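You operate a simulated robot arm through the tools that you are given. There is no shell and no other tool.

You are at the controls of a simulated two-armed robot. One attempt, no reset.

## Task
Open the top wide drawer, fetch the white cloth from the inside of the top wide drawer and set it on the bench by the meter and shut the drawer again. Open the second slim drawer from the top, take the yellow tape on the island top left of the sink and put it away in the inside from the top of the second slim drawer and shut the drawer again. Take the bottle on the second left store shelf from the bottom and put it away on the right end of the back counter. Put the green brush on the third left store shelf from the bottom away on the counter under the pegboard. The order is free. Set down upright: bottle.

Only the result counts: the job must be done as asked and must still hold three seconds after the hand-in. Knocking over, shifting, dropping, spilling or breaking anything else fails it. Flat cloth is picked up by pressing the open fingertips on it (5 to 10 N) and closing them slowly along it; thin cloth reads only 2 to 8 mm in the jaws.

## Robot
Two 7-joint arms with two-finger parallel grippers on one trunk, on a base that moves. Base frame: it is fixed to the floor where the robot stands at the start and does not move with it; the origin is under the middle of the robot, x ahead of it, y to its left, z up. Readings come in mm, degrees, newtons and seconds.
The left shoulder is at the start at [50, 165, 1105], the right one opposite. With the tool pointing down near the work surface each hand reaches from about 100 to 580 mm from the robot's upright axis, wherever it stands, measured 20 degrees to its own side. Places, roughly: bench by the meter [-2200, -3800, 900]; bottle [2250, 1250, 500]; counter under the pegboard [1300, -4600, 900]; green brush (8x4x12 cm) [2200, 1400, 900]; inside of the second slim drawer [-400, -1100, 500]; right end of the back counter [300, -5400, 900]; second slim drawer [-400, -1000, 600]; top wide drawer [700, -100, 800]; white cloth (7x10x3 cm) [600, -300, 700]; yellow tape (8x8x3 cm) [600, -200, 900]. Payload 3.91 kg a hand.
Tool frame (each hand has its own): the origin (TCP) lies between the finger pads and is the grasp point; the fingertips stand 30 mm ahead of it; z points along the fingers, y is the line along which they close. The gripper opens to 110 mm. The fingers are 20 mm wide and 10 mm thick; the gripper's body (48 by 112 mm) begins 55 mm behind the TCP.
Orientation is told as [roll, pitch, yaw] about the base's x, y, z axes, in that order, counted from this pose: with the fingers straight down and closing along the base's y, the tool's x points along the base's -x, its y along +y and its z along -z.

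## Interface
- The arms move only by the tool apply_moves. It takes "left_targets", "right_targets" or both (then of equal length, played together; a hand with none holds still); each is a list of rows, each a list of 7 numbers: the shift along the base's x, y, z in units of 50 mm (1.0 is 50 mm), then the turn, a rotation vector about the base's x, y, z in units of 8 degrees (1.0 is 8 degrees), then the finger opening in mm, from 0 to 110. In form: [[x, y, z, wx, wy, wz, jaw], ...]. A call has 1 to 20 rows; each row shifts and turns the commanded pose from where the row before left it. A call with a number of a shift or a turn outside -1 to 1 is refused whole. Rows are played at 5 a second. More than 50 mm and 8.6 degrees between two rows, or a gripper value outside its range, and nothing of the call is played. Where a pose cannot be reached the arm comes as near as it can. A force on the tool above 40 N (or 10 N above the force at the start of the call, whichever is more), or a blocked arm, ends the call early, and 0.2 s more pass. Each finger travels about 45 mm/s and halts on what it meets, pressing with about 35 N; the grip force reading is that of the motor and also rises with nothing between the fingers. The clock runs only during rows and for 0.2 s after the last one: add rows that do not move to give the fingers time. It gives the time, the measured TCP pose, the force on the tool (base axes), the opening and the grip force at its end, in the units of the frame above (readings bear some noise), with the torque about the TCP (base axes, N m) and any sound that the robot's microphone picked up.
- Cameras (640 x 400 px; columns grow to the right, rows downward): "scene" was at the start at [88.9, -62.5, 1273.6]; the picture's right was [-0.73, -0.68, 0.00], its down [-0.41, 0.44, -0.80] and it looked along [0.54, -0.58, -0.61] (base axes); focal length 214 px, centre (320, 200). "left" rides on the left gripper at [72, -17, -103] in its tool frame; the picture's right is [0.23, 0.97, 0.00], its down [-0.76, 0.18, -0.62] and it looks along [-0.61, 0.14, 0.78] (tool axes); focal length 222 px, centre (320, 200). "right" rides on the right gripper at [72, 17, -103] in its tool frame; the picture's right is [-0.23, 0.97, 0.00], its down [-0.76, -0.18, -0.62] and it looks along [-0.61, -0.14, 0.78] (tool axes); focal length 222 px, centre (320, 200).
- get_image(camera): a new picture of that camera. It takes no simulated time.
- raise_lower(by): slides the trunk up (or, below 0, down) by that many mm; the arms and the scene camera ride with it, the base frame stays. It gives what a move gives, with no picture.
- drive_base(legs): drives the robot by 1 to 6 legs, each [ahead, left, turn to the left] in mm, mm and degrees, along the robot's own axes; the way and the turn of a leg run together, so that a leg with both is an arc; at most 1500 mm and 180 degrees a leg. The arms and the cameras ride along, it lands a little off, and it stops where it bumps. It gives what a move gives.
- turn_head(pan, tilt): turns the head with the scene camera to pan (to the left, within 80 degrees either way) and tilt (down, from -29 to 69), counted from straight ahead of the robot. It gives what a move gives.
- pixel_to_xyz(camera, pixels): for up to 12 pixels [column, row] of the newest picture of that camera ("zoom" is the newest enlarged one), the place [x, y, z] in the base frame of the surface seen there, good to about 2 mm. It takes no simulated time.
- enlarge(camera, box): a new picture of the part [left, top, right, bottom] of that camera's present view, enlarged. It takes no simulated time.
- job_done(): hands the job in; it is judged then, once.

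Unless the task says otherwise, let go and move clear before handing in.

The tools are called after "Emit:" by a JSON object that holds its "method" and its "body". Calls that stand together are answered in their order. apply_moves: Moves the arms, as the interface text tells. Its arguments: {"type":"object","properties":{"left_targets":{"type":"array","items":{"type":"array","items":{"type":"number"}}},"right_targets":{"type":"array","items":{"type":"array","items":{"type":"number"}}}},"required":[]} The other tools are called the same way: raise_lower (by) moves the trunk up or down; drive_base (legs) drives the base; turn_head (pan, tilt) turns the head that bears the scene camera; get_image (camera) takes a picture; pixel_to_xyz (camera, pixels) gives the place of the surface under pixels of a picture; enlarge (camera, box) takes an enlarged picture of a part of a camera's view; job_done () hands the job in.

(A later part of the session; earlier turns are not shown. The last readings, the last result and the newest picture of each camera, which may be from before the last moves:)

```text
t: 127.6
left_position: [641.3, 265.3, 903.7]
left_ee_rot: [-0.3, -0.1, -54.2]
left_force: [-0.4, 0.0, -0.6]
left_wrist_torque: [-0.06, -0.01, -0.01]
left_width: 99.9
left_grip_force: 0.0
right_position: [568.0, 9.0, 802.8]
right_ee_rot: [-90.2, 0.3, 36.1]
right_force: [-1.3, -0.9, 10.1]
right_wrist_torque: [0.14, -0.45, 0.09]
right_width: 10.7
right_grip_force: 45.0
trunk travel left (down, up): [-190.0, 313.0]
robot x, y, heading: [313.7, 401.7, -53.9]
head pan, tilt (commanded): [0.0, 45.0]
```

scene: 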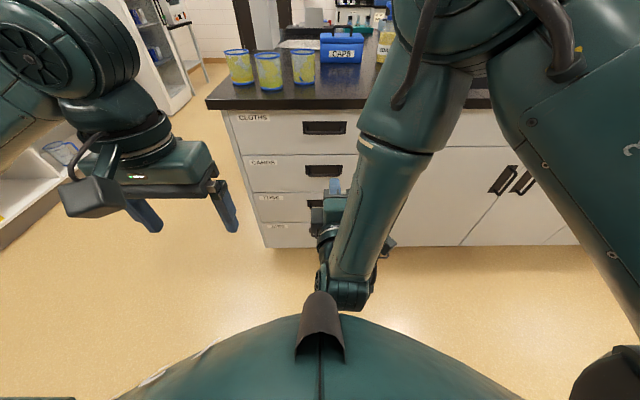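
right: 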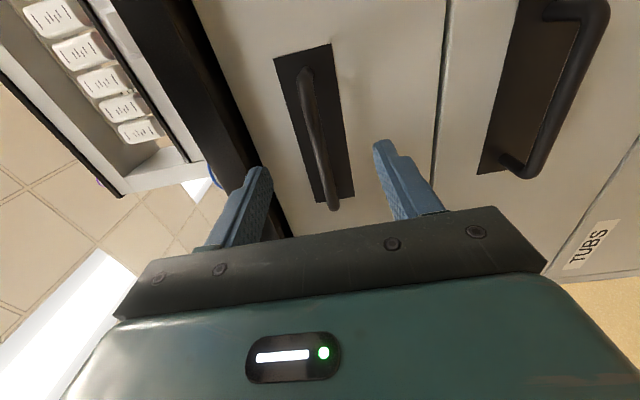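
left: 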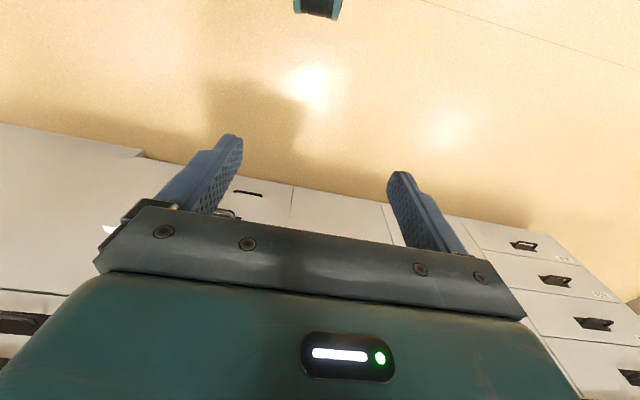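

Handle gripped (10.7 mm, 45 N). I'll pull the drawer open by driving back 300 mm.

Emit:
{"method": "drive_base", "body": {"legs": [[-300, 0, 0]]}}

Emit:
{"method": "get_image", "body": {"camera": "scene"}}

```text
t: 129.7
left_position: [460.1, 512.5, 903.7]
left_ee_rot: [-0.3, -0.2, -54.2]
left_force: [-0.9, 0.4, 1.0]
left_wrist_torque: [-0.01, -0.01, -0.01]
left_width: 100.0
left_grip_force: 0.0
right_position: [388.2, 254.3, 800.9]
right_ee_rot: [-90.3, 0.5, 35.9]
right_force: [-8.9, -8.2, 20.3]
right_wrist_torque: [0.11, -0.48, 0.06]
right_width: 10.7
right_grip_force: 45.0
trunk travel left (down, up): [-190.0, 313.0]
robot x, y, heading: [138.3, 651.2, -54.2]
head pan, tilt (commanded): [0.0, 45.0]
```

```text
taken
```

scene: 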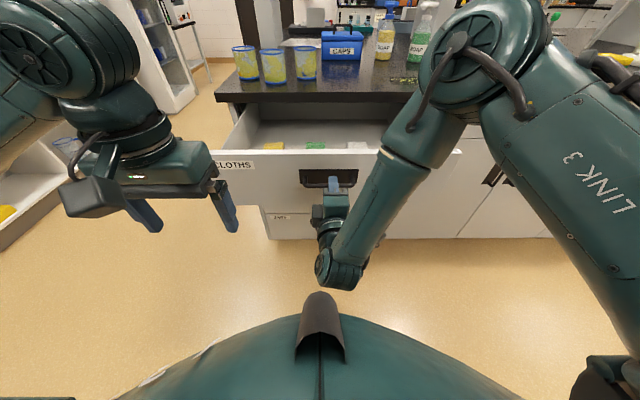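

The drawer holds orange, green and white cloths; the white one is at the right (357,146). I'll measure.

Emit:
{"method": "enlarge", "body": {"camera": "scene", "box": [220, 90, 420, 190]}}

Emit:
{"method": "pixel_to_xyz", "body": {"camera": "zoom", "pixels": [[440, 180], [420, 172], [470, 172], [440, 168], [305, 178], [175, 178], [300, 110], [300, 225], [60, 150], [300, 192]]}}

```text
3.20 times, centred on (320, 140) of scene
```

zoom: 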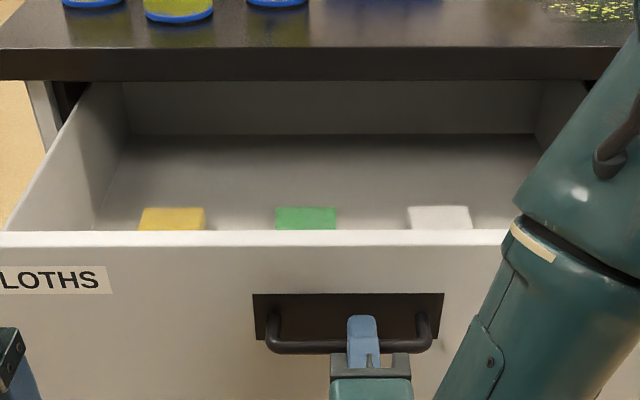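

```text
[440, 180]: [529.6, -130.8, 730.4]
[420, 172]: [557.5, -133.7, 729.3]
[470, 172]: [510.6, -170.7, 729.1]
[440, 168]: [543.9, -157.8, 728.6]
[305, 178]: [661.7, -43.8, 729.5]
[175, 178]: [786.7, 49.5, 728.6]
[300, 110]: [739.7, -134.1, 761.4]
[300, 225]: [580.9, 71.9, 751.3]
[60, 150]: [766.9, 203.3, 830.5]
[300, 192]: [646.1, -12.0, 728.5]
```

Emit:
{"method": "pixel_to_xyz", "body": {"camera": "zoom", "pixels": [[440, 218], [412, 210], [468, 210], [440, 209], [440, 226], [305, 218], [172, 218], [300, 180], [300, 238], [440, 195], [530, 170], [30, 260]]}}

```text
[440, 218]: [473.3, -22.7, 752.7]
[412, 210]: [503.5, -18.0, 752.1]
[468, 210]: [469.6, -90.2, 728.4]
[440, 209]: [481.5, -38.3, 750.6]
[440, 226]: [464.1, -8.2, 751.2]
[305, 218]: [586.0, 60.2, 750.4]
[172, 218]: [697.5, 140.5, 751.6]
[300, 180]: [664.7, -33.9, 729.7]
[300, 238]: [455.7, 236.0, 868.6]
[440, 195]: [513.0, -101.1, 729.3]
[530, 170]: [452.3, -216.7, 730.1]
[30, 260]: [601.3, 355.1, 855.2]
```

The white cloth lies at about s≈366, depth 217–317, top z≈751, floor 729. I'll release the handle, retract the right hand to its home pose, and raise the trunk.

Emit:
{"method": "apply_moves", "body": {"right_targets": [[0, 0, 0, 0, 0, 0, 30], [0, 0, 0, 0, 0, 0, 60], [0, 0, 0, 0, 0, 0, 70], [-0.5, 0.68, 0, 0, 0, 0, 70], [-0.3, 0.4, 0, 0, 0, 0, 70], [-0.468, -0.14, 0.12, 0.8073, -0.1221, -0.5774, 70], [-0.468, -0.14, 0.12, 0.8073, -0.1221, -0.5774, 70], [-0.468, -0.14, 0.12, 0.8073, -0.1221, -0.5774, 70], [-0.468, -0.14, 0.12, 0.8073, -0.1221, -0.5774, 70], [-0.468, -0.14, 0.12, 0.8073, -0.1221, -0.5774, 70], [-0.468, -0.14, 0.12, 0.8073, -0.1221, -0.5774, 70], [-0.468, -0.14, 0.12, 0.8073, -0.1221, -0.5774, 70], [-0.468, -0.14, 0.12, 0.8073, -0.1221, -0.5774, 70], [-0.468, -0.14, 0.12, 0.8073, -0.1221, -0.5774, 70], [-0.468, -0.14, 0.12, 0.8073, -0.1221, -0.5774, 70], [-0.468, -0.14, 0.12, 0.8073, -0.1221, -0.5774, 70], [-0.468, -0.14, 0.12, 0.8073, -0.1221, -0.5774, 70], [-0.468, -0.14, 0.12, 0.8073, -0.1221, -0.5774, 70], [-0.468, -0.14, 0.12, 0.8073, -0.1221, -0.5774, 70], [-0.468, -0.14, 0.12, 0.8073, -0.1221, -0.5774, 70]]}}

Emit:
{"method": "raise_lower", "body": {"by": 175}}

Emit:
{"method": "get_image", "body": {"camera": "scene"}}

```text
t: 133.9
left_position: [461.1, 512.5, 903.1]
left_ee_rot: [-0.4, -0.1, -54.2]
left_force: [0.0, 0.1, 0.2]
left_wrist_torque: [0.0, 0.04, -0.02]
left_width: 99.8
left_grip_force: 0.0
right_position: [38.0, 190.7, 884.2]
right_ee_rot: [-0.1, 0.7, -53.1]
right_force: [-0.3, 0.1, -0.6]
right_wrist_torque: [0.0, 0.01, 0.0]
right_width: 69.9
right_grip_force: 0.1
right hand out of reach, approached as far as the arm can: row 10, 11, 12, 13
trunk travel left (down, up): [-190.0, 313.0]
robot x, y, heading: [137.3, 652.5, -54.2]
head pan, tilt (commanded): [0.0, 45.0]
```

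```text
t: 135.9
left_position: [461.5, 512.2, 1078.8]
left_ee_rot: [-0.3, -0.1, -54.2]
left_force: [-0.3, -0.2, 0.4]
left_wrist_torque: [-0.01, 0.02, 0.01]
left_width: 99.8
left_grip_force: 0.1
right_position: [36.3, 190.4, 1060.4]
right_ee_rot: [-0.1, 0.7, -53.1]
right_force: [-0.6, 0.3, -0.3]
right_wrist_torque: [0.0, 0.01, 0.0]
right_width: 70.3
right_grip_force: 0.1
trunk travel left (down, up): [-365.0, 138.0]
robot x, y, heading: [137.8, 652.0, -54.0]
head pan, tilt (commanded): [0.0, 45.0]
```

```text
taken
```

scene: 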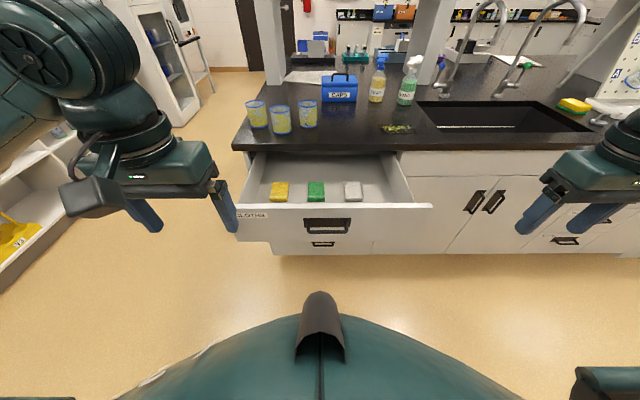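

Now all three cloths are visible. I'll measure the white one precisely.

Emit:
{"method": "enlarge", "body": {"camera": "scene", "box": [300, 160, 420, 230]}}

```text
5.33 times, centred on (360, 195) of scene
```

zoom: 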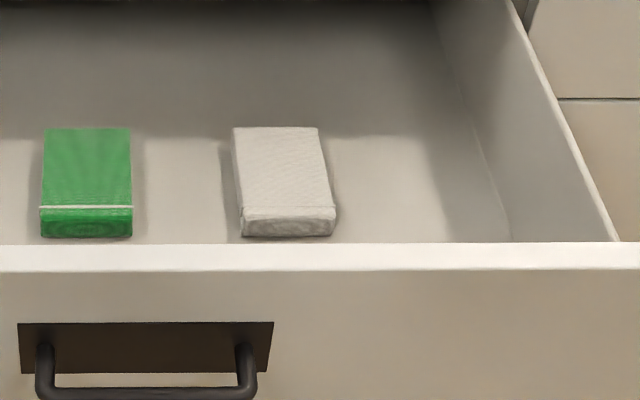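

Emit:
{"method": "pixel_to_xyz", "body": {"camera": "zoom", "pixels": [[237, 132], [315, 132], [332, 200], [243, 200], [283, 165], [288, 203], [288, 232], [360, 200], [190, 200], [288, 128], [500, 200], [320, 258]]}}

```text
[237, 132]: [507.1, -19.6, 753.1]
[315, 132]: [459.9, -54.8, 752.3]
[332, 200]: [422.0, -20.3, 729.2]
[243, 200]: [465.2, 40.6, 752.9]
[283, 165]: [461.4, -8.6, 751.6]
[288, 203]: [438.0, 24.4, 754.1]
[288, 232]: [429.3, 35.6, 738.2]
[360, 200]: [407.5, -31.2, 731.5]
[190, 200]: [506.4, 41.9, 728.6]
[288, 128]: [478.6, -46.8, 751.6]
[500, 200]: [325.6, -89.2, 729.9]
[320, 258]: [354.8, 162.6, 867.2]
```

The white pad spans s 336–398, depth ~230–318, z 729–753. I'll reposition the base so it's about 510 mm ahead and slightly left.

Emit:
{"method": "drive_base", "body": {"legs": [[0, -181, 0], [205, 0, 0.4]]}}

Emit:
{"method": "get_image", "body": {"camera": "scene"}}

```text
t: 139.3
left_position: [434.7, 243.1, 1078.1]
left_ee_rot: [-0.3, 0.0, -54.2]
left_force: [-0.7, -0.6, -0.9]
left_wrist_torque: [0.04, 0.03, 0.01]
left_width: 99.8
left_grip_force: 0.1
right_position: [11.7, -78.0, 1058.8]
right_ee_rot: [-0.2, 0.8, -52.9]
right_force: [-0.5, -0.8, -0.6]
right_wrist_torque: [0.01, 0.02, 0.02]
right_width: 70.1
right_grip_force: 0.1
trunk travel left (down, up): [-365.0, 138.0]
robot x, y, heading: [114.2, 381.1, -54.1]
head pan, tilt (commanded): [0.0, 45.0]
```

```text
taken
```

scene: 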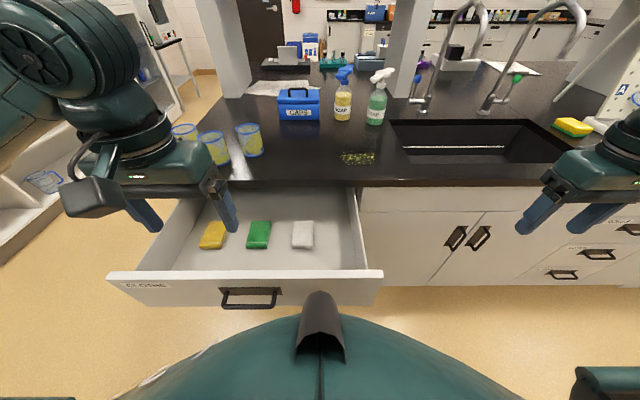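

The white cloth is at (303,235). I'll zoom for a better corner measurement from this steeper angle.

Emit:
{"method": "enlarge", "body": {"camera": "scene", "box": [250, 205, 360, 265]}}

```text
5.82 times, centred on (305, 235) of scene
```

zoom: 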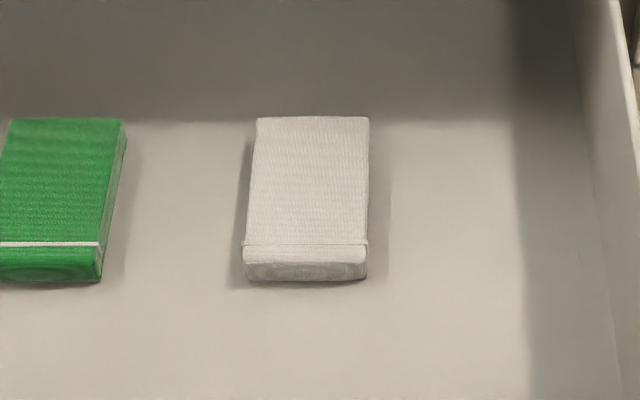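

Emit:
{"method": "pixel_to_xyz", "body": {"camera": "zoom", "pixels": [[260, 122], [364, 122], [248, 240], [362, 240], [308, 180], [305, 260], [305, 280], [120, 180], [385, 200], [590, 200]]}}

```text
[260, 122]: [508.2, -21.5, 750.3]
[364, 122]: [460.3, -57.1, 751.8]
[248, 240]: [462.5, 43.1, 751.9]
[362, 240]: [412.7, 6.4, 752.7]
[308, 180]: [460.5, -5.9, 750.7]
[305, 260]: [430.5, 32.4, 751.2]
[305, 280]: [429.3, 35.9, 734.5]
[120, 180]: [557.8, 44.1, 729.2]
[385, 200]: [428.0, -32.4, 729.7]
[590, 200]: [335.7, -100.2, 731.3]
```

Cloth center is at (457,-1), width 61 mm. I'll bring the left hand above it and lower to z≈800.

Emit:
{"method": "apply_moves", "body": {"left_targets": [[0.088, -0.977, 0, 0, 0, 0, 105], [0.088, -0.977, 0, 0, 0, 0, 105], [0.088, -0.977, 0, 0, 0, 0, 105], [0.088, -0.977, 0, 0, 0, 0, 105], [0.088, -0.977, 0, 0, 0, 0.075, 105], [0, 0, -0.93, 0, 0, 0, 105], [0, 0, -0.93, 0, 0, 0, 105], [0, 0, -0.93, 0, 0, 0, 105], [0, 0, -0.93, 0, 0, 0, 105], [0, 0, -0.93, 0, 0, 0, 105], [0, 0, -0.93, 0, 0, 0, 105], [0, 0, 0, 0, 0, 0, 105]]}}

Emit:
{"method": "get_image", "body": {"camera": "left"}}

Emit:
{"method": "get_image", "body": {"camera": "scene"}}

```text
t: 141.9
left_position: [456.5, -0.7, 797.8]
left_ee_rot: [-0.4, -0.1, -53.6]
left_force: [0.2, 0.2, 0.2]
left_wrist_torque: [0.02, 0.01, 0.02]
left_width: 105.2
left_grip_force: 0.1
right_position: [10.5, -77.5, 1058.7]
right_ee_rot: [-0.2, 0.6, -53.0]
right_force: [0.5, 1.0, 0.0]
right_wrist_torque: [-0.01, 0.03, 0.02]
right_width: 70.0
right_grip_force: 0.0
trunk travel left (down, up): [-365.0, 138.0]
robot x, y, heading: [110.4, 379.6, -53.8]
head pan, tilt (commanded): [0.0, 45.0]
```

```text
taken
```

left: 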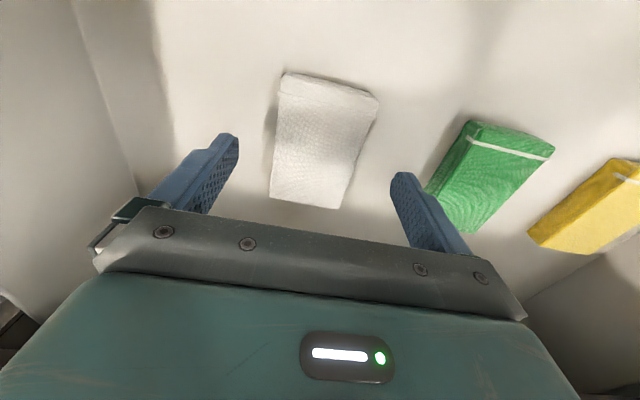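

```text
taken
```

scene: 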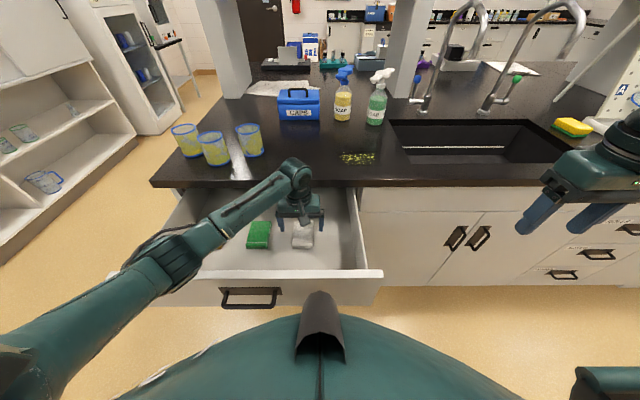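

The white pad is centered between the fingers. I'll lower to tip just above the drawer floor and close slowly.

Emit:
{"method": "apply_moves", "body": {"left_targets": [[0, 0, -0.4, 0, 0, 0, 105], [0, 0, -0.32, 0, 0, 0, 105], [0, 0, 0, 0, 0, 0, 105], [0, 0, 0, 0, 0, 0, 95], [0, 0, 0, 0, 0, 0, 85], [0, 0, 0, 0, 0, 0, 75], [0, 0, 0, 0, 0, 0, 65], [0, 0, 0, 0, 0, 0, 55], [0, 0, 0, 0, 0, 0, 45], [0, 0, 0, 0, 0, 0, 35], [0, 0, 0, 0, 0, 0, 35]]}}

Emit:
{"method": "get_image", "body": {"camera": "left"}}

```text
t: 144.3
left_position: [457.8, 0.6, 761.5]
left_ee_rot: [-0.3, -0.1, -53.5]
left_force: [-0.3, 0.5, -0.8]
left_wrist_torque: [0.01, 0.01, 0.02]
left_width: 63.9
left_grip_force: 35.3
right_position: [11.3, -77.7, 1059.7]
right_ee_rot: [-0.2, 0.6, -53.1]
right_force: [-0.2, -0.4, -0.3]
right_wrist_torque: [-0.01, 0.0, 0.0]
right_width: 70.0
right_grip_force: 0.1
trunk travel left (down, up): [-365.0, 138.0]
robot x, y, heading: [112.5, 380.5, -53.9]
head pan, tilt (commanded): [0.0, 45.0]
```

```text
taken
```

left: 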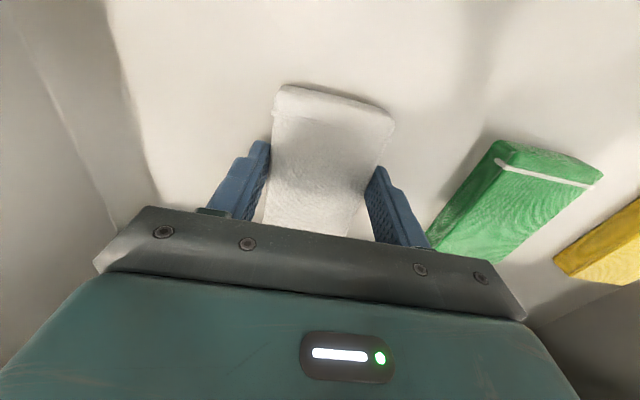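

The jaws halted at 63.9 mm with 35 N, so the pad is held. I'll lift and check.

Emit:
{"method": "apply_moves", "body": {"left_targets": [[0, 0, 0.3, 0, 0, 0, 35], [0, 0, 0.6, 0, 0, 0, 35], [0, 0, 0.9, 0, 0, 0, 35], [0, 0, 0.9, 0, 0, 0, 35], [0, 0, 0.9, 0, 0, 0, 35], [0, 0, 0.9, 0, 0, 0, 35], [0, 0, 0.9, 0, 0, 0, 35], [0, 0, 0, 0, 0, 0, 35]]}}

Emit:
{"method": "get_image", "body": {"camera": "left"}}

```text
t: 146.1
left_position: [458.2, -0.7, 1033.3]
left_ee_rot: [-0.4, 0.1, -53.6]
left_force: [-0.3, 0.0, 0.3]
left_wrist_torque: [-0.02, 0.0, 0.02]
left_width: 63.6
left_grip_force: 35.0
right_position: [10.4, -77.6, 1059.5]
right_ee_rot: [-0.1, 0.6, -53.1]
right_force: [0.4, -0.5, -0.1]
right_wrist_torque: [-0.01, -0.01, 0.04]
right_width: 70.2
right_grip_force: 0.1
trunk travel left (down, up): [-365.0, 138.0]
robot x, y, heading: [109.4, 383.0, -54.0]
head pan, tilt (commanded): [0.0, 45.0]
```

```text
taken
```

left: 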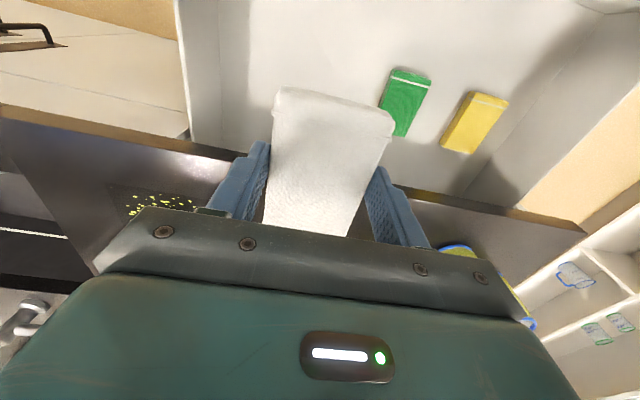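

The cloth is securely held. Now I'll retract the left hand, back off and shift left, then prepare the right fist to close the drawer.

Emit:
{"method": "apply_moves", "body": {"left_targets": [[-0.088, 0.928, 0, 0, 0, 0, 35], [-0.088, 0.928, 0, 0, 0, 0, 35], [-0.088, 0.928, 0, 0, 0, 0, 35], [-0.088, 0.928, 0, 0, 0, 0, 35], [-0.088, 0.928, 0, 0, 0, 0, 35], [0, 0, 0, 0, 0, 0, 35]]}}

Emit:
{"method": "drive_base", "body": {"legs": [[-260, 0, 0.3], [0, 182, 0]]}}

Emit:
{"method": "apply_moves", "body": {"right_targets": [[0.716, 0.354, 0, 0, 0, 0, 70], [0.716, 0.354, 0, 0, 0, 0, 70], [0.716, 0.354, 0, -0.8073, 0.1221, 0.5774, 60], [0.716, 0.354, 0, -0.8073, 0.1221, 0.5774, 40], [0.716, 0.354, 0, -0.8073, 0.1221, 0.5774, 20], [0.716, 0.354, 0, -0.8073, 0.1221, 0.5774, 0], [0, 0, 0, -0.8073, 0.1221, 0.5774, 0], [0, 0, 0, -0.8073, 0.1221, 0.5774, 0], [0, 0, 0, -0.8073, 0.1221, 0.5774, 0], [0, 0, 0, -0.8073, 0.1221, 0.5774, 0], [0, 0, 0, -0.8073, 0.1221, 0.5774, 0], [0, 0, 0, -0.8073, 0.1221, 0.5774, 0], [0, 0, 0, -0.8073, 0.1221, 0.5774, 0], [0, 0, 0, -0.8073, 0.1221, 0.5774, 0], [0, 0, 0, -0.8073, 0.1221, 0.5774, 0], [0, 0, 0, -0.8073, 0.1221, 0.5774, 0], [0, 0, 0, -0.8073, 0.1221, 0.5774, 0], [0, 0, 0, 0, 0, 0, 0]]}}

Emit:
{"method": "raise_lower", "body": {"by": -247}}

Emit:
{"method": "get_image", "body": {"camera": "scene"}}

```text
t: 147.5
left_position: [437.0, 230.4, 1032.5]
left_ee_rot: [-0.3, 0.1, -53.6]
left_force: [-0.2, -0.8, -0.4]
left_wrist_torque: [0.03, 0.01, 0.04]
left_width: 63.9
left_grip_force: 35.0
right_position: [11.3, -77.8, 1059.8]
right_ee_rot: [-0.1, 0.6, -53.1]
right_force: [0.0, -0.3, 0.6]
right_wrist_torque: [0.02, -0.01, 0.02]
right_width: 70.2
right_grip_force: 0.0
trunk travel left (down, up): [-365.0, 138.0]
robot x, y, heading: [111.7, 382.3, -53.9]
head pan, tilt (commanded): [0.0, 45.0]
```

```text
t: 151.2
left_position: [431.4, 551.1, 1031.6]
left_ee_rot: [-0.3, -0.1, -53.4]
left_force: [-0.2, 0.1, -0.4]
left_wrist_torque: [-0.01, 0.04, -0.03]
left_width: 63.8
left_grip_force: 35.3
right_position: [6.2, 240.8, 1059.7]
right_ee_rot: [-0.2, 0.6, -52.8]
right_force: [-0.2, -0.5, -1.0]
right_wrist_torque: [0.0, -0.02, 0.01]
right_width: 70.1
right_grip_force: 0.1
trunk travel left (down, up): [-365.0, 138.0]
robot x, y, heading: [103.4, 700.1, -54.0]
head pan, tilt (commanded): [0.0, 45.0]
```

```text
t: 155.0
left_position: [431.0, 551.2, 1031.8]
left_ee_rot: [-0.3, 0.0, -53.4]
left_force: [0.8, 0.1, 0.1]
left_wrist_torque: [-0.01, 0.01, 0.04]
left_width: 63.7
left_grip_force: 35.2
right_position: [265.9, 343.1, 1049.9]
right_ee_rot: [-90.3, 0.9, 35.8]
right_force: [-0.1, -0.5, -0.6]
right_wrist_torque: [0.01, -0.04, 0.0]
right_width: 0.0
right_grip_force: 35.4
right hand out of reach, approached as far as the arm can: row 12, 13, 14, 15, 16, 17
trunk travel left (down, up): [-365.0, 138.0]
robot x, y, heading: [105.7, 703.6, -53.9]
head pan, tilt (commanded): [0.0, 45.0]
```

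```text
t: 157.5
left_position: [430.0, 550.5, 785.4]
left_ee_rot: [-0.3, -0.1, -53.5]
left_force: [0.8, 0.8, -0.6]
left_wrist_torque: [0.02, 0.0, 0.01]
left_width: 63.7
left_grip_force: 35.8
right_position: [265.6, 344.4, 803.8]
right_ee_rot: [-90.3, 0.8, 35.7]
right_force: [-0.6, 0.3, 1.1]
right_wrist_torque: [0.02, 0.01, -0.02]
right_width: 0.2
right_grip_force: 34.9
trunk travel left (down, up): [-118.0, 385.0]
robot x, y, heading: [104.1, 700.3, -53.9]
head pan, tilt (commanded): [0.0, 45.0]
```

```text
taken
```

scene: 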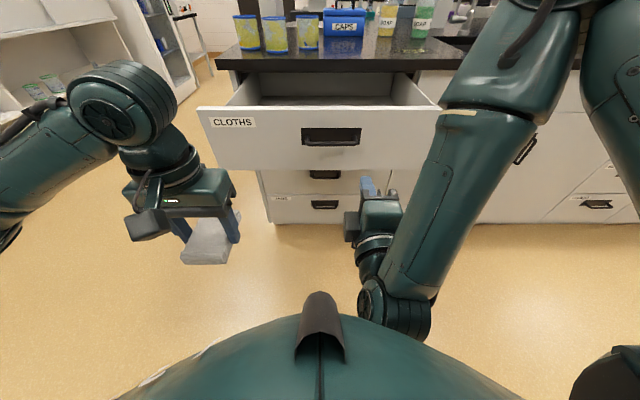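

The cloth is in the left hand and the right fist is facing the drawer. I'll set the fist at z≈765, pull the left hand back a bit, and push by driving ahead.

Emit:
{"method": "apply_moves", "body": {"left_targets": [[-0.3, 0.4, 0.6, 0, 0, 0, 35], [-0.3, 0.4, 0.6, 0, 0, 0, 35], [0, 0, 0, 0, 0, 0, 35]], "right_targets": [[0.474, -0.271, -0.39, 0, 0, 0, 0], [0.474, -0.271, -0.39, 0, 0, 0, 0], [0, 0, 0, 0, 0, 0, 0]]}}

Emit:
{"method": "drive_base", "body": {"legs": [[385, 0, 0]]}}

Emit:
{"method": "get_image", "body": {"camera": "scene"}}

```text
t: 158.3
left_position: [401.5, 589.1, 843.4]
left_ee_rot: [-0.3, -0.1, -53.4]
left_force: [-0.9, 0.1, -0.3]
left_wrist_torque: [0.03, -0.01, 0.03]
left_width: 63.9
left_grip_force: 35.1
right_position: [314.2, 315.5, 762.9]
right_ee_rot: [-90.3, 0.9, 35.7]
right_force: [0.5, 0.3, 0.3]
right_wrist_torque: [-0.02, 0.0, 0.0]
right_width: 0.0
right_grip_force: 35.3
trunk travel left (down, up): [-118.0, 385.0]
robot x, y, heading: [106.0, 697.6, -53.6]
head pan, tilt (commanded): [0.0, 45.0]
```

```text
t: 160.8
left_position: [628.4, 279.5, 843.6]
left_ee_rot: [-0.3, 0.0, -53.4]
left_force: [-0.8, 0.8, -0.2]
left_wrist_torque: [0.01, 0.03, 0.0]
left_width: 63.8
left_grip_force: 35.2
right_position: [539.6, 4.1, 764.1]
right_ee_rot: [-90.2, 0.7, 35.7]
right_force: [-1.1, -0.2, -0.4]
right_wrist_torque: [-0.01, 0.01, -0.02]
right_width: 0.3
right_grip_force: 34.5
trunk travel left (down, up): [-118.0, 385.0]
robot x, y, heading: [329.3, 391.2, -53.8]
head pan, tilt (commanded): [0.0, 45.0]
```

```text
taken
```

scene: 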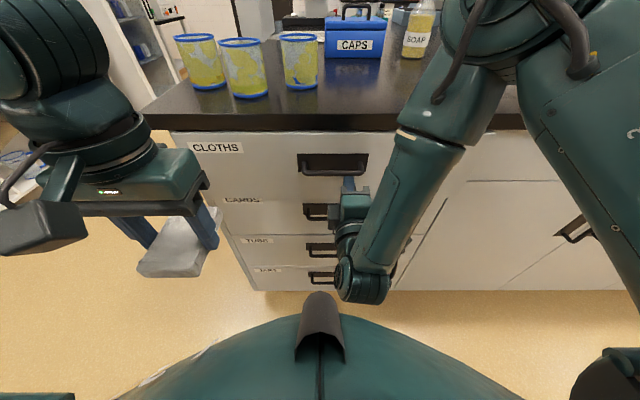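

Tip depth is 347; I'll push the remaining ~29 mm with the arm.

Emit:
{"method": "apply_moves", "body": {"right_targets": [[0.119, -0.161, 0, 0, 0, 0, 0], [0.119, -0.161, 0, 0, 0, 0, 0], [0.119, -0.161, 0, 0, 0, 0, 0], [0.03, -0.04, 0, 0, 0, 0, 0], [0, 0, 0, 0, 0, 0, 0]]}}

Emit:
{"method": "get_image", "body": {"camera": "right"}}

Emit:
{"method": "pixel_to_xyz", "body": {"camera": "right", "pixels": [[440, 80], [300, 60], [250, 60], [480, 100], [560, 100]]}}

```text
t: 162.0
left_position: [627.4, 280.0, 844.0]
left_ee_rot: [-0.2, -0.1, -53.4]
left_force: [0.1, 0.2, -0.4]
left_wrist_torque: [-0.01, 0.02, 0.04]
left_width: 63.7
left_grip_force: 34.9
right_position: [558.4, -19.2, 763.0]
right_ee_rot: [-90.1, 0.9, 35.7]
right_force: [-12.8, 14.0, -2.1]
right_wrist_torque: [0.01, 0.1, 0.04]
right_width: 0.0
right_grip_force: 35.2
trunk travel left (down, up): [-118.0, 385.0]
robot x, y, heading: [332.8, 390.8, -53.9]
head pan, tilt (commanded): [0.0, 45.0]
```

```text
taken
```

right: 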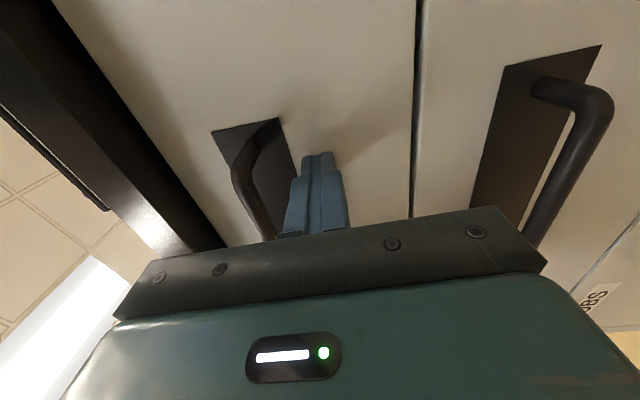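

```text
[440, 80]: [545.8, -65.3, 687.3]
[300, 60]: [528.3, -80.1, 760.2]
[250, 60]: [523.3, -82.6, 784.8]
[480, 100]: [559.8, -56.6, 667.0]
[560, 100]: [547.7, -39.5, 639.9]
```

The CLOTHS face reads depth 377, fully shut. I'll retract the right hand to home, back away, and look toward the far end of the room for the bench.

Emit:
{"method": "apply_moves", "body": {"right_targets": [[-0.5, 0.68, 0, 0, 0, 0, 0], [-0.5, 0.68, 0, 0, 0, 0, 20], [-0.468, -0.14, 0.12, 0.8073, -0.1221, -0.5774, 70], [-0.468, -0.14, 0.12, 0.8073, -0.1221, -0.5774, 70], [-0.468, -0.14, 0.12, 0.8073, -0.1221, -0.5774, 70], [-0.468, -0.14, 0.12, 0.8073, -0.1221, -0.5774, 70], [-0.468, -0.14, 0.12, 0.8073, -0.1221, -0.5774, 70], [-0.468, -0.14, 0.12, 0.8073, -0.1221, -0.5774, 70], [-0.468, -0.14, 0.12, 0.8073, -0.1221, -0.5774, 70], [-0.468, -0.14, 0.12, 0.8073, -0.1221, -0.5774, 70], [-0.468, -0.14, 0.12, 0.8073, -0.1221, -0.5774, 70], [-0.468, -0.14, 0.12, 0.8073, -0.1221, -0.5774, 70], [-0.468, -0.14, 0.12, 0.8073, -0.1221, -0.5774, 70], [-0.468, -0.14, 0.12, 0.8073, -0.1221, -0.5774, 70], [-0.468, -0.14, 0.12, 0.8073, -0.1221, -0.5774, 70], [-0.3, -0.14, 0.12, 0.8073, -0.1221, -0.5774, 70], [0, 0, 0.12, 0.8073, -0.1221, -0.5774, 70], [0, 0, 0, 0, 0, 0, 70]]}}

Emit:
{"method": "drive_base", "body": {"legs": [[-450, 0, 0], [0, 0, -70]]}}

Emit:
{"method": "raise_lower", "body": {"by": 207}}

Emit:
{"method": "turn_head", "body": {"pan": 0, "tilt": 15}}

Emit:
{"method": "get_image", "body": {"camera": "scene"}}

```text
t: 165.8
left_position: [627.7, 278.8, 843.7]
left_ee_rot: [-0.2, -0.1, -53.5]
left_force: [-0.1, 0.3, 0.3]
left_wrist_torque: [-0.01, -0.01, 0.01]
left_width: 63.7
left_grip_force: 35.4
right_position: [256.9, -62.9, 840.2]
right_ee_rot: [-0.2, 0.8, -53.0]
right_force: [-0.2, -0.1, 0.4]
right_wrist_torque: [-0.01, -0.03, 0.0]
right_width: 70.2
right_grip_force: 0.1
right hand out of reach, approached as far as the arm can: row 4, 5, 6, 7, 8, 9
trunk travel left (down, up): [-118.0, 385.0]
robot x, y, heading: [331.9, 390.6, -53.9]
head pan, tilt (commanded): [0.0, 45.0]
```

```text
t: 171.5
left_position: [66.2, 430.1, 844.4]
left_ee_rot: [-0.2, -0.1, -123.5]
left_force: [-0.8, 0.9, 0.2]
left_wrist_torque: [-0.02, -0.01, 0.02]
left_width: 63.6
left_grip_force: 35.6
right_position: [-382.5, 662.3, 838.2]
right_ee_rot: [-0.3, 0.7, -122.8]
right_force: [0.5, -0.2, -0.1]
right_wrist_torque: [-0.03, -0.02, 0.01]
right_width: 70.1
right_grip_force: 0.1
trunk travel left (down, up): [-118.0, 385.0]
robot x, y, heading: [69.4, 747.8, -123.7]
head pan, tilt (commanded): [0.0, 45.0]
```

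```text
t: 173.7
left_position: [67.9, 430.3, 1051.1]
left_ee_rot: [-0.3, -0.1, -123.4]
left_force: [1.0, -0.1, -0.4]
left_wrist_torque: [0.01, -0.02, -0.03]
left_width: 63.9
left_grip_force: 34.4
right_position: [-381.9, 660.9, 1045.3]
right_ee_rot: [-0.2, 0.7, -122.9]
right_force: [-0.6, 0.0, 0.5]
right_wrist_torque: [0.01, -0.01, 0.01]
right_width: 69.9
right_grip_force: 0.0
trunk travel left (down, up): [-325.0, 178.0]
robot x, y, heading: [68.4, 750.8, -123.7]
head pan, tilt (commanded): [0.0, 45.0]
```

```text
t: 174.7
left_position: [65.9, 431.3, 1050.7]
left_ee_rot: [-0.3, -0.2, -123.4]
left_force: [0.6, -0.7, -0.3]
left_wrist_torque: [0.01, -0.01, -0.05]
left_width: 63.7
left_grip_force: 35.3
right_position: [-381.8, 662.0, 1045.1]
right_ee_rot: [-0.2, 0.6, -122.8]
right_force: [0.1, -0.5, 0.7]
right_wrist_torque: [-0.03, 0.02, -0.01]
right_width: 69.9
right_grip_force: 0.1
trunk travel left (down, up): [-325.0, 178.0]
robot x, y, heading: [68.8, 749.9, -123.9]
head pan, tilt (commanded): [0.0, 15.0]
```

```text
taken
```

scene: 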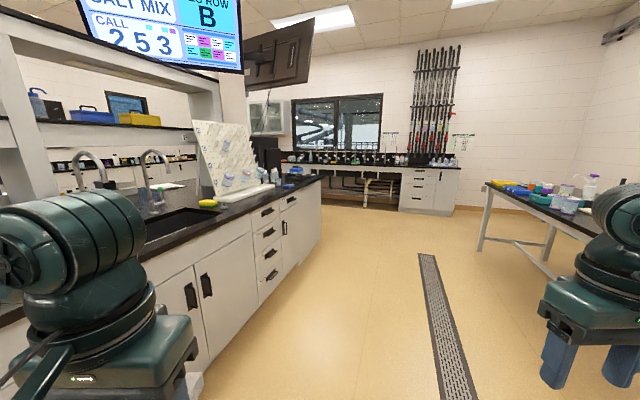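

The aisle runs ahead with a table at the right and a counter along the far wall. I'll measure a few points to plan the path.

Emit:
{"method": "pixel_to_xyz", "body": {"camera": "scene", "pixels": [[481, 250], [547, 272], [487, 185], [325, 172], [405, 172], [460, 172], [405, 210], [320, 190], [430, 260], [350, 190], [370, 130], [600, 235]]}}

Emit:
{"method": "enlarge", "body": {"camera": "scene", "box": [260, 120, 480, 220]}}

```text
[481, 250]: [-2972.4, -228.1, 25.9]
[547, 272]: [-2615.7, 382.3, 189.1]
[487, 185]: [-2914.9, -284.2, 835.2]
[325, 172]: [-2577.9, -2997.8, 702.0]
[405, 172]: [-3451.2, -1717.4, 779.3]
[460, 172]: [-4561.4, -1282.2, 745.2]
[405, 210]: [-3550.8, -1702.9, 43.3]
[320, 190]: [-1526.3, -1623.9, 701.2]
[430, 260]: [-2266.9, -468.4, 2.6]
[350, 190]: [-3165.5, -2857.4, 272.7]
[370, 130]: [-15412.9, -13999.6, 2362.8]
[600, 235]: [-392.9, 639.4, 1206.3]
```

```text
2.91 times, centred on (370, 170) of scene
```

zoom: 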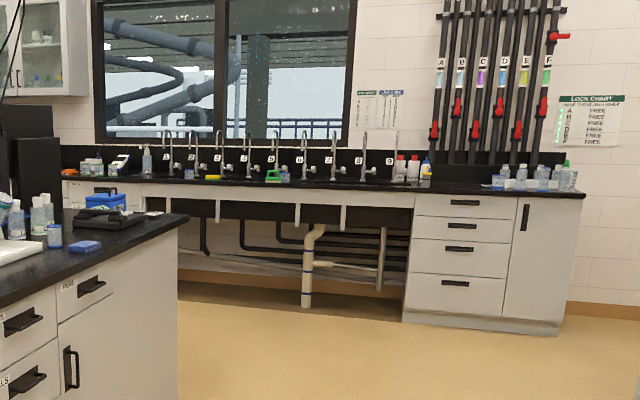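

The far counter's front is at s≈-3800 and continues toward the meter bench at depth ~1750. I'll turn parallel to the island and drive down the aisle.

Emit:
{"method": "drive_base", "body": {"legs": [[0, 0, -19.8], [1500, 0, 0], [1300, 0, 0]]}}

Emit:
{"method": "turn_head", "body": {"pan": 35, "tilt": 15}}

Emit:
{"method": "get_image", "body": {"camera": "scene"}}

```text
t: 189.2
left_position: [-2287.2, -1197.0, 1051.7]
left_ee_rot: [-0.3, -0.1, -143.2]
left_force: [-0.8, -0.6, 0.0]
left_wrist_torque: [-0.01, 0.0, 0.03]
left_width: 63.7
left_grip_force: 34.1
right_position: [-2632.2, -826.5, 1045.3]
right_ee_rot: [-0.2, 0.7, -142.6]
right_force: [0.1, 0.0, 0.8]
right_wrist_torque: [0.03, -0.01, 0.01]
right_width: 70.0
right_grip_force: 0.1
trunk travel left (down, up): [-325.0, 178.0]
robot x, y, heading: [-2178.6, -897.6, -143.7]
head pan, tilt (commanded): [0.0, 15.0]
```

```text
t: 190.2
left_position: [-2287.0, -1196.5, 1050.4]
left_ee_rot: [-0.2, -0.1, -143.3]
left_force: [-0.7, -0.7, -0.9]
left_wrist_torque: [0.01, 0.0, 0.01]
left_width: 63.7
left_grip_force: 34.7
right_position: [-2630.5, -827.0, 1045.6]
right_ee_rot: [-0.2, 0.7, -142.6]
right_force: [-0.2, -0.8, -0.4]
right_wrist_torque: [0.01, 0.02, 0.0]
right_width: 70.0
right_grip_force: 0.0
trunk travel left (down, up): [-325.0, 178.0]
robot x, y, heading: [-2176.9, -897.7, -143.4]
head pan, tilt (commanded): [35.0, 15.0]
```

```text
taken
```

scene: 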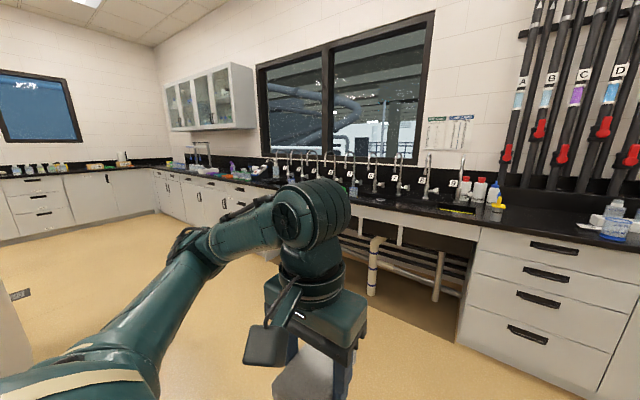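

The bench continues to the corner; a device (likely the meter) is near (197,155). I'll drive ahead 700 mm then left toward it.

Emit:
{"method": "drive_base", "body": {"legs": [[700, 0, 0], [0, 1300, 0]]}}

Emit:
{"method": "turn_head", "body": {"pan": 25, "tilt": 20}}

Emit:
{"method": "get_image", "body": {"camera": "scene"}}

```text
t: 205.4
left_position: [-2067.5, -2663.7, 1051.1]
left_ee_rot: [-0.2, -0.1, -143.2]
left_force: [0.5, 0.8, -0.6]
left_wrist_torque: [0.0, -0.02, 0.02]
left_width: 63.6
left_grip_force: 34.7
right_position: [-2410.4, -2296.5, 1044.9]
right_ee_rot: [-0.2, 0.7, -142.6]
right_force: [0.7, -0.3, 0.0]
right_wrist_torque: [-0.01, 0.03, -0.01]
right_width: 70.2
right_grip_force: 0.0
trunk travel left (down, up): [-325.0, 178.0]
robot x, y, heading: [-1954.7, -2367.5, -143.5]
head pan, tilt (commanded): [35.0, 15.0]
```

```text
t: 206.1
left_position: [-2066.2, -2664.6, 1051.5]
left_ee_rot: [-0.2, -0.1, -143.3]
left_force: [-0.5, 0.7, 0.1]
left_wrist_torque: [-0.02, -0.02, 0.01]
left_width: 63.8
left_grip_force: 35.0
right_position: [-2411.4, -2295.4, 1046.7]
right_ee_rot: [-0.2, 0.6, -142.7]
right_force: [0.0, -0.2, 0.8]
right_wrist_torque: [0.04, -0.01, 0.0]
right_width: 70.2
right_grip_force: 0.1
trunk travel left (down, up): [-325.0, 178.0]
robot x, y, heading: [-1953.7, -2365.9, -143.6]
head pan, tilt (commanded): [25.0, 20.0]
```

```text
taken
```

scene: 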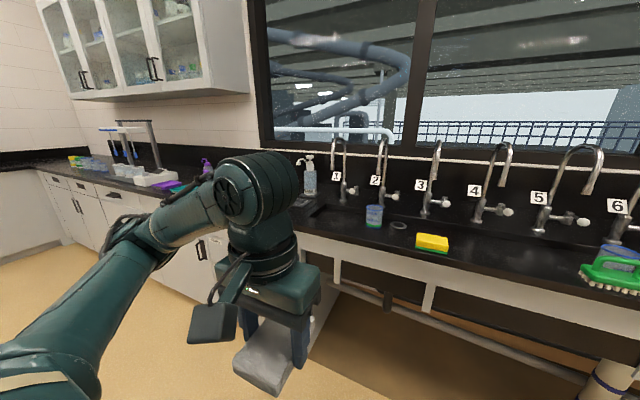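

I'm at depth 745 with sinks ahead. I'll slide left another 900 mm to see the bench by the meter.

Emit:
{"method": "drive_base", "body": {"legs": [[0, 900, 0]]}}

Emit:
{"method": "turn_head", "body": {"pan": 0, "tilt": 20}}

Emit:
{"method": "get_image", "body": {"camera": "scene"}}

```text
t: 214.3
left_position: [-1529.2, -3384.1, 1051.1]
left_ee_rot: [-0.3, 0.0, -142.5]
left_force: [-0.3, -0.1, -0.1]
left_wrist_torque: [0.04, 0.03, 0.0]
left_width: 63.5
left_grip_force: 35.6
right_position: [-1876.5, -3019.5, 1045.8]
right_ee_rot: [-0.2, 0.7, -142.0]
right_force: [0.1, 0.3, -0.2]
right_wrist_torque: [0.0, 0.02, 0.0]
right_width: 70.1
right_grip_force: 0.1
trunk travel left (down, up): [-325.0, 178.0]
robot x, y, heading: [-1421.6, -3084.6, -143.0]
head pan, tilt (commanded): [25.0, 20.0]
```

```text
t: 215.2
left_position: [-1528.6, -3384.3, 1050.3]
left_ee_rot: [-0.2, -0.1, -142.6]
left_force: [-0.3, 0.3, -0.4]
left_wrist_torque: [-0.04, 0.01, -0.02]
left_width: 63.7
left_grip_force: 35.0
right_position: [-1876.1, -3018.6, 1044.8]
right_ee_rot: [-0.3, 0.7, -142.1]
right_force: [-0.3, -0.3, 0.5]
right_wrist_torque: [-0.02, -0.02, 0.04]
right_width: 70.1
right_grip_force: 0.1
trunk travel left (down, up): [-325.0, 178.0]
robot x, y, heading: [-1420.6, -3088.1, -142.9]
head pan, tilt (commanded): [0.0, 20.0]
```

```text
taken
```

scene: 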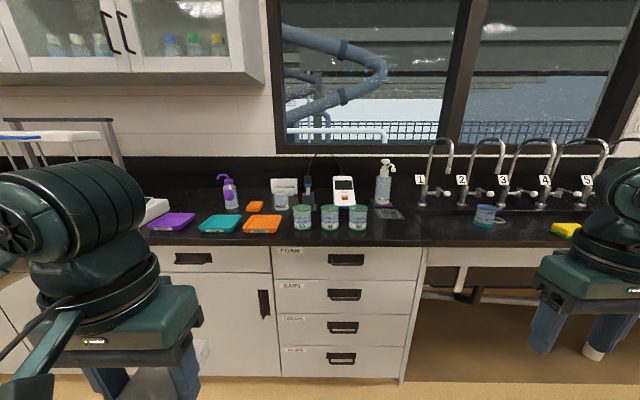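

The white meter is at (344,190), with green-labelled jars in front and an orange tray at (263,224). I'll measure the bench there.

Emit:
{"method": "enlarge", "body": {"camera": "scene", "box": [220, 150, 440, 260]}}

Emit:
{"method": "pixel_to_xyz", "body": {"camera": "scene", "pixels": [[344, 190], [302, 218], [330, 218], [357, 218], [263, 228], [388, 213], [400, 238], [320, 240], [390, 228], [370, 235], [430, 225], [345, 246]]}}

```text
2.91 times, centred on (330, 205) of scene
```

zoom: 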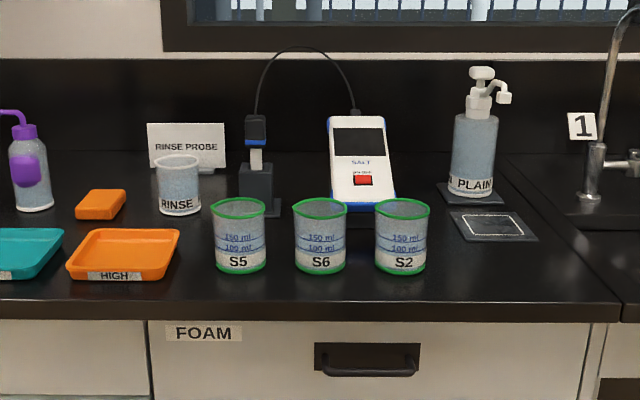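

```text
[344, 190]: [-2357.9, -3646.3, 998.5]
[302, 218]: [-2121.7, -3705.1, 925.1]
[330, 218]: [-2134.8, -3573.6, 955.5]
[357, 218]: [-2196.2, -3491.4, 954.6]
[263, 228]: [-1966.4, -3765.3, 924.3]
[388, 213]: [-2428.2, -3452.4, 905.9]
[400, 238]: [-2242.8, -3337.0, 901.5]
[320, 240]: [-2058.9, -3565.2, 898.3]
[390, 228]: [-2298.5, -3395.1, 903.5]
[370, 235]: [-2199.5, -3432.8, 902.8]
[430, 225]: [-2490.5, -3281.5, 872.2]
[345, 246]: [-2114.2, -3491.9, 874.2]
```

I'll find which pixel corresponds to the given spot [-2200,-3800,900] and which areas are free.

Emit:
{"method": "pixel_to_xyz", "body": {"camera": "zoom", "pixels": [[222, 190], [140, 215], [200, 250], [195, 285], [300, 190], [178, 210], [258, 210], [122, 262], [440, 180], [240, 262], [100, 200], [62, 255]]}}

```text
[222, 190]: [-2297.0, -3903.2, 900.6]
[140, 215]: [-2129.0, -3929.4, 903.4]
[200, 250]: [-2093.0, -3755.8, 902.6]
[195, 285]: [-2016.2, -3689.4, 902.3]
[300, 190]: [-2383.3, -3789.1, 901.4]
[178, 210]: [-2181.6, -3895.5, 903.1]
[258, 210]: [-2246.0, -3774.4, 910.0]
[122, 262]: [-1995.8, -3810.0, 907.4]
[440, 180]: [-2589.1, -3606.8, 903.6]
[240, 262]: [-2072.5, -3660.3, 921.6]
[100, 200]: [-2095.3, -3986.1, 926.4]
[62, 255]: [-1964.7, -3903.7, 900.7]
```

The bench area near the meter is crowded; I'll move closer and higher for a better look at free spots.

Emit:
{"method": "drive_base", "body": {"legs": [[250, 0, -0.7]]}}

Emit:
{"method": "raise_lower", "body": {"by": 170}}

Emit:
{"method": "turn_head", "body": {"pan": 0, "tilt": 38}}

Emit:
{"method": "get_image", "body": {"camera": "scene"}}

```text
t: 217.0
left_position: [-1727.9, -3530.6, 1049.8]
left_ee_rot: [-0.3, 0.0, -143.2]
left_force: [0.0, -0.6, 0.3]
left_wrist_torque: [0.02, -0.02, 0.0]
left_width: 63.7
left_grip_force: 35.5
right_position: [-2073.3, -3162.0, 1045.6]
right_ee_rot: [-0.2, 0.9, -142.4]
right_force: [0.5, -0.2, -1.4]
right_wrist_torque: [0.02, -0.02, -0.02]
right_width: 70.0
right_grip_force: 0.1
trunk travel left (down, up): [-325.0, 178.0]
robot x, y, heading: [-1621.2, -3228.7, -143.4]
head pan, tilt (commanded): [0.0, 20.0]
```

```text
t: 218.9
left_position: [-1727.7, -3530.3, 1220.2]
left_ee_rot: [-0.3, -0.1, -143.0]
left_force: [-0.4, 0.6, -0.7]
left_wrist_torque: [-0.01, -0.02, 0.0]
left_width: 63.4
left_grip_force: 35.4
right_position: [-2073.6, -3162.0, 1216.1]
right_ee_rot: [-0.2, 0.7, -142.5]
right_force: [-0.2, -0.5, 0.0]
right_wrist_torque: [0.0, -0.03, 0.02]
right_width: 70.0
right_grip_force: 0.1
trunk travel left (down, up): [-495.0, 8.0]
robot x, y, heading: [-1615.9, -3229.8, -143.4]
head pan, tilt (commanded): [0.0, 20.0]
```

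```text
t: 219.8
left_position: [-1728.0, -3529.9, 1220.0]
left_ee_rot: [-0.3, -0.1, -143.2]
left_force: [-0.7, -0.1, 0.0]
left_wrist_torque: [0.0, 0.0, 0.0]
left_width: 63.8
left_grip_force: 35.3
right_position: [-2072.5, -3161.3, 1216.0]
right_ee_rot: [-0.2, 0.7, -142.5]
right_force: [0.5, -0.2, -0.4]
right_wrist_torque: [0.01, -0.04, -0.01]
right_width: 70.2
right_grip_force: 0.0
trunk travel left (down, up): [-495.0, 8.0]
robot x, y, heading: [-1618.1, -3232.4, -143.8]
head pan, tilt (commanded): [0.0, 38.0]
```

```text
taken
```

scene: 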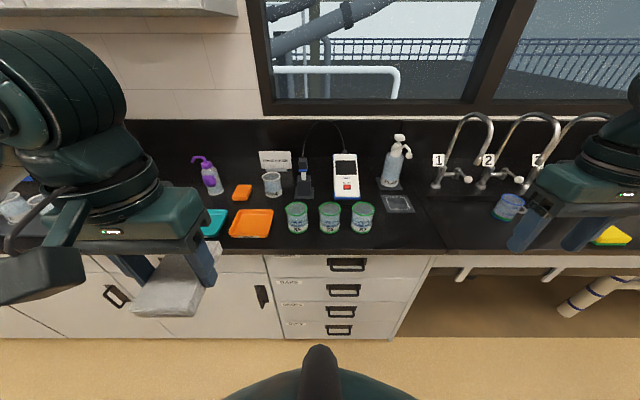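

Emit:
{"method": "enlarge", "body": {"camera": "scene", "box": [190, 130, 440, 270]}}

```text
2.56 times, centred on (315, 200) of scene
```

zoom: 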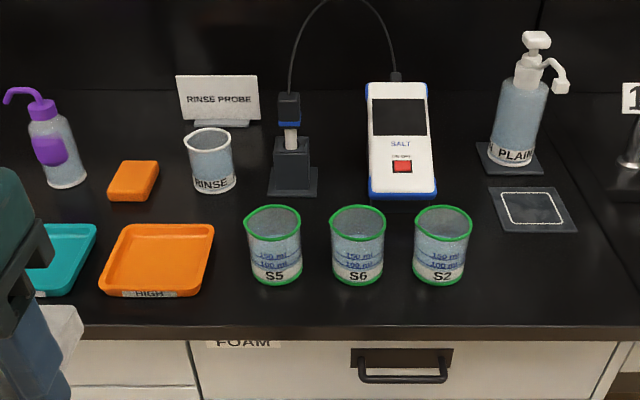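

Emit:
{"method": "pixel_to_xyz", "body": {"camera": "zoom", "pixels": [[480, 260], [480, 325], [580, 325], [570, 240], [500, 235], [492, 190], [400, 195], [340, 185], [228, 250], [213, 200], [445, 285], [620, 290]]}}

```text
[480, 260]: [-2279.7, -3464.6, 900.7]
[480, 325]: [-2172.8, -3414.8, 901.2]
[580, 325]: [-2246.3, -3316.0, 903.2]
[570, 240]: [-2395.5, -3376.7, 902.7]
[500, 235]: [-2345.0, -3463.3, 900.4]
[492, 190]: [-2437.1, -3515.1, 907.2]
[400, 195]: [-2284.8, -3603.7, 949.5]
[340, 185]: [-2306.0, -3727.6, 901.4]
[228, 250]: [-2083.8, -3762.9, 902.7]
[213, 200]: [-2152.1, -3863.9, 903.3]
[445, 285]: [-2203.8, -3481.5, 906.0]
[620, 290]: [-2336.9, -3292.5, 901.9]
```

The free strip between the jars and the meter is tight but central. I'll zoom in to measure jar backs, meter front and stand base precisely.

Emit:
{"method": "enlarge", "body": {"camera": "scene", "box": [280, 150, 380, 240]}}

```text
4.44 times, centred on (330, 195) of scene
```

zoom: 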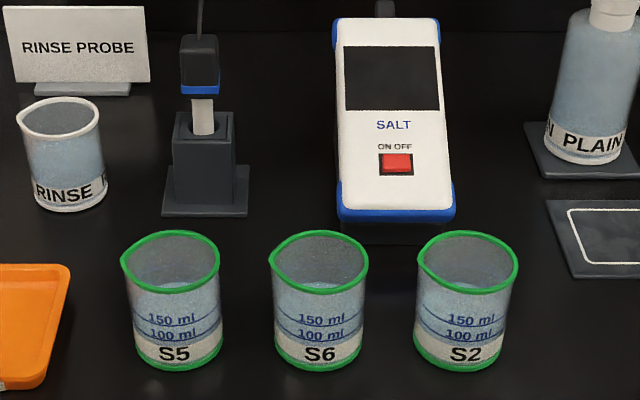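

Emit:
{"method": "pixel_to_xyz", "body": {"camera": "zoom", "pixels": [[319, 233], [319, 288], [272, 262], [366, 262], [395, 212], [395, 222], [345, 215], [455, 212], [165, 212], [248, 212], [395, 60], [465, 233]]}}

Emit:
{"method": "pixel_to_xyz", "body": {"camera": "zoom", "pixels": [[300, 215], [300, 180], [280, 140], [395, 238], [190, 225], [319, 366], [172, 233], [265, 215], [110, 225], [390, 30]]}}

```text
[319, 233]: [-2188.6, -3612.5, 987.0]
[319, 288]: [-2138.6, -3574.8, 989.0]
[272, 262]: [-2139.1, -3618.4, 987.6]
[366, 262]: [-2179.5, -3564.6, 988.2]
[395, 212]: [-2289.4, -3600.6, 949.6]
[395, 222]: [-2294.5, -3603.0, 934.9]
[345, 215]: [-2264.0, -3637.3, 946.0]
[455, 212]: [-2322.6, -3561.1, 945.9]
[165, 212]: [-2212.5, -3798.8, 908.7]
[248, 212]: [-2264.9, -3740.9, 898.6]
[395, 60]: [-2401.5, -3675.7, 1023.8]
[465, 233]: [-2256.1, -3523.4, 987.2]
```

```text
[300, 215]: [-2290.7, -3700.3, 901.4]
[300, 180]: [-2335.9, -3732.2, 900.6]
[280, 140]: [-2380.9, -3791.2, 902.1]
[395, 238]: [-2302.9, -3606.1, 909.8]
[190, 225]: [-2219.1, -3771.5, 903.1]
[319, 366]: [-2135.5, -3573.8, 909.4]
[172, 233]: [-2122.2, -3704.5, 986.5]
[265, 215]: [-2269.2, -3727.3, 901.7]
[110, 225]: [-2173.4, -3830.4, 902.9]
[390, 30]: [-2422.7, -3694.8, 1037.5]
```

A clear spot exists at s≈-3970, depth≈1690 (base ≈ (-2193,-3716)), which matches the listed place; margins are ~17 mm to the jars and stand. I'll drive into reach and set the trunk height.

Emit:
{"method": "drive_base", "body": {"legs": [[0, -61, 0], [215, 0, 0.2]]}}

Emit:
{"method": "raise_lower", "body": {"by": -140}}

Emit:
{"method": "get_image", "body": {"camera": "scene"}}

```text
t: 222.2
left_position: [-1934.2, -3608.6, 1220.1]
left_ee_rot: [-0.3, 0.0, -142.7]
left_force: [-0.8, 0.4, -0.5]
left_wrist_torque: [0.02, 0.0, 0.04]
left_width: 63.7
left_grip_force: 34.9
right_position: [-2281.8, -3242.9, 1215.9]
right_ee_rot: [-0.2, 0.7, -142.0]
right_force: [0.6, -0.7, 0.2]
right_wrist_torque: [-0.01, -0.02, -0.01]
right_width: 70.3
right_grip_force: 0.1
trunk travel left (down, up): [-495.0, 8.0]
robot x, y, heading: [-1821.6, -3311.5, -143.3]
head pan, tilt (commanded): [0.0, 38.0]
```

```text
t: 223.9
left_position: [-1932.6, -3608.4, 1081.4]
left_ee_rot: [-0.3, -0.1, -142.7]
left_force: [-0.2, -0.1, -0.4]
left_wrist_torque: [0.03, 0.02, -0.02]
left_width: 63.5
left_grip_force: 34.7
right_position: [-2279.2, -3242.4, 1076.2]
right_ee_rot: [-0.2, 0.7, -142.1]
right_force: [0.8, -0.2, 0.3]
right_wrist_torque: [-0.01, 0.04, 0.0]
right_width: 70.0
right_grip_force: 0.1
trunk travel left (down, up): [-355.0, 148.0]
robot x, y, heading: [-1826.6, -3314.5, -143.1]
head pan, tilt (commanded): [0.0, 38.0]
```

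```text
taken
```

scene: 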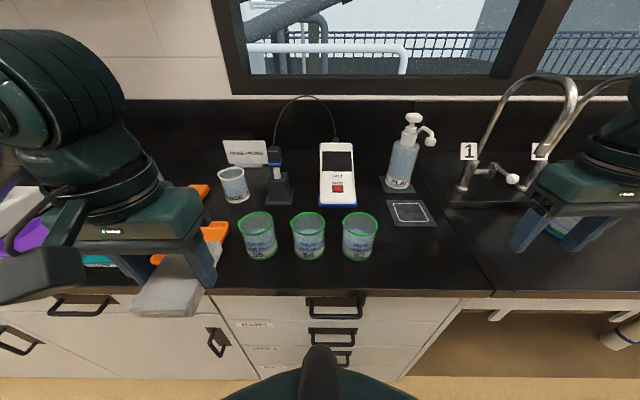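

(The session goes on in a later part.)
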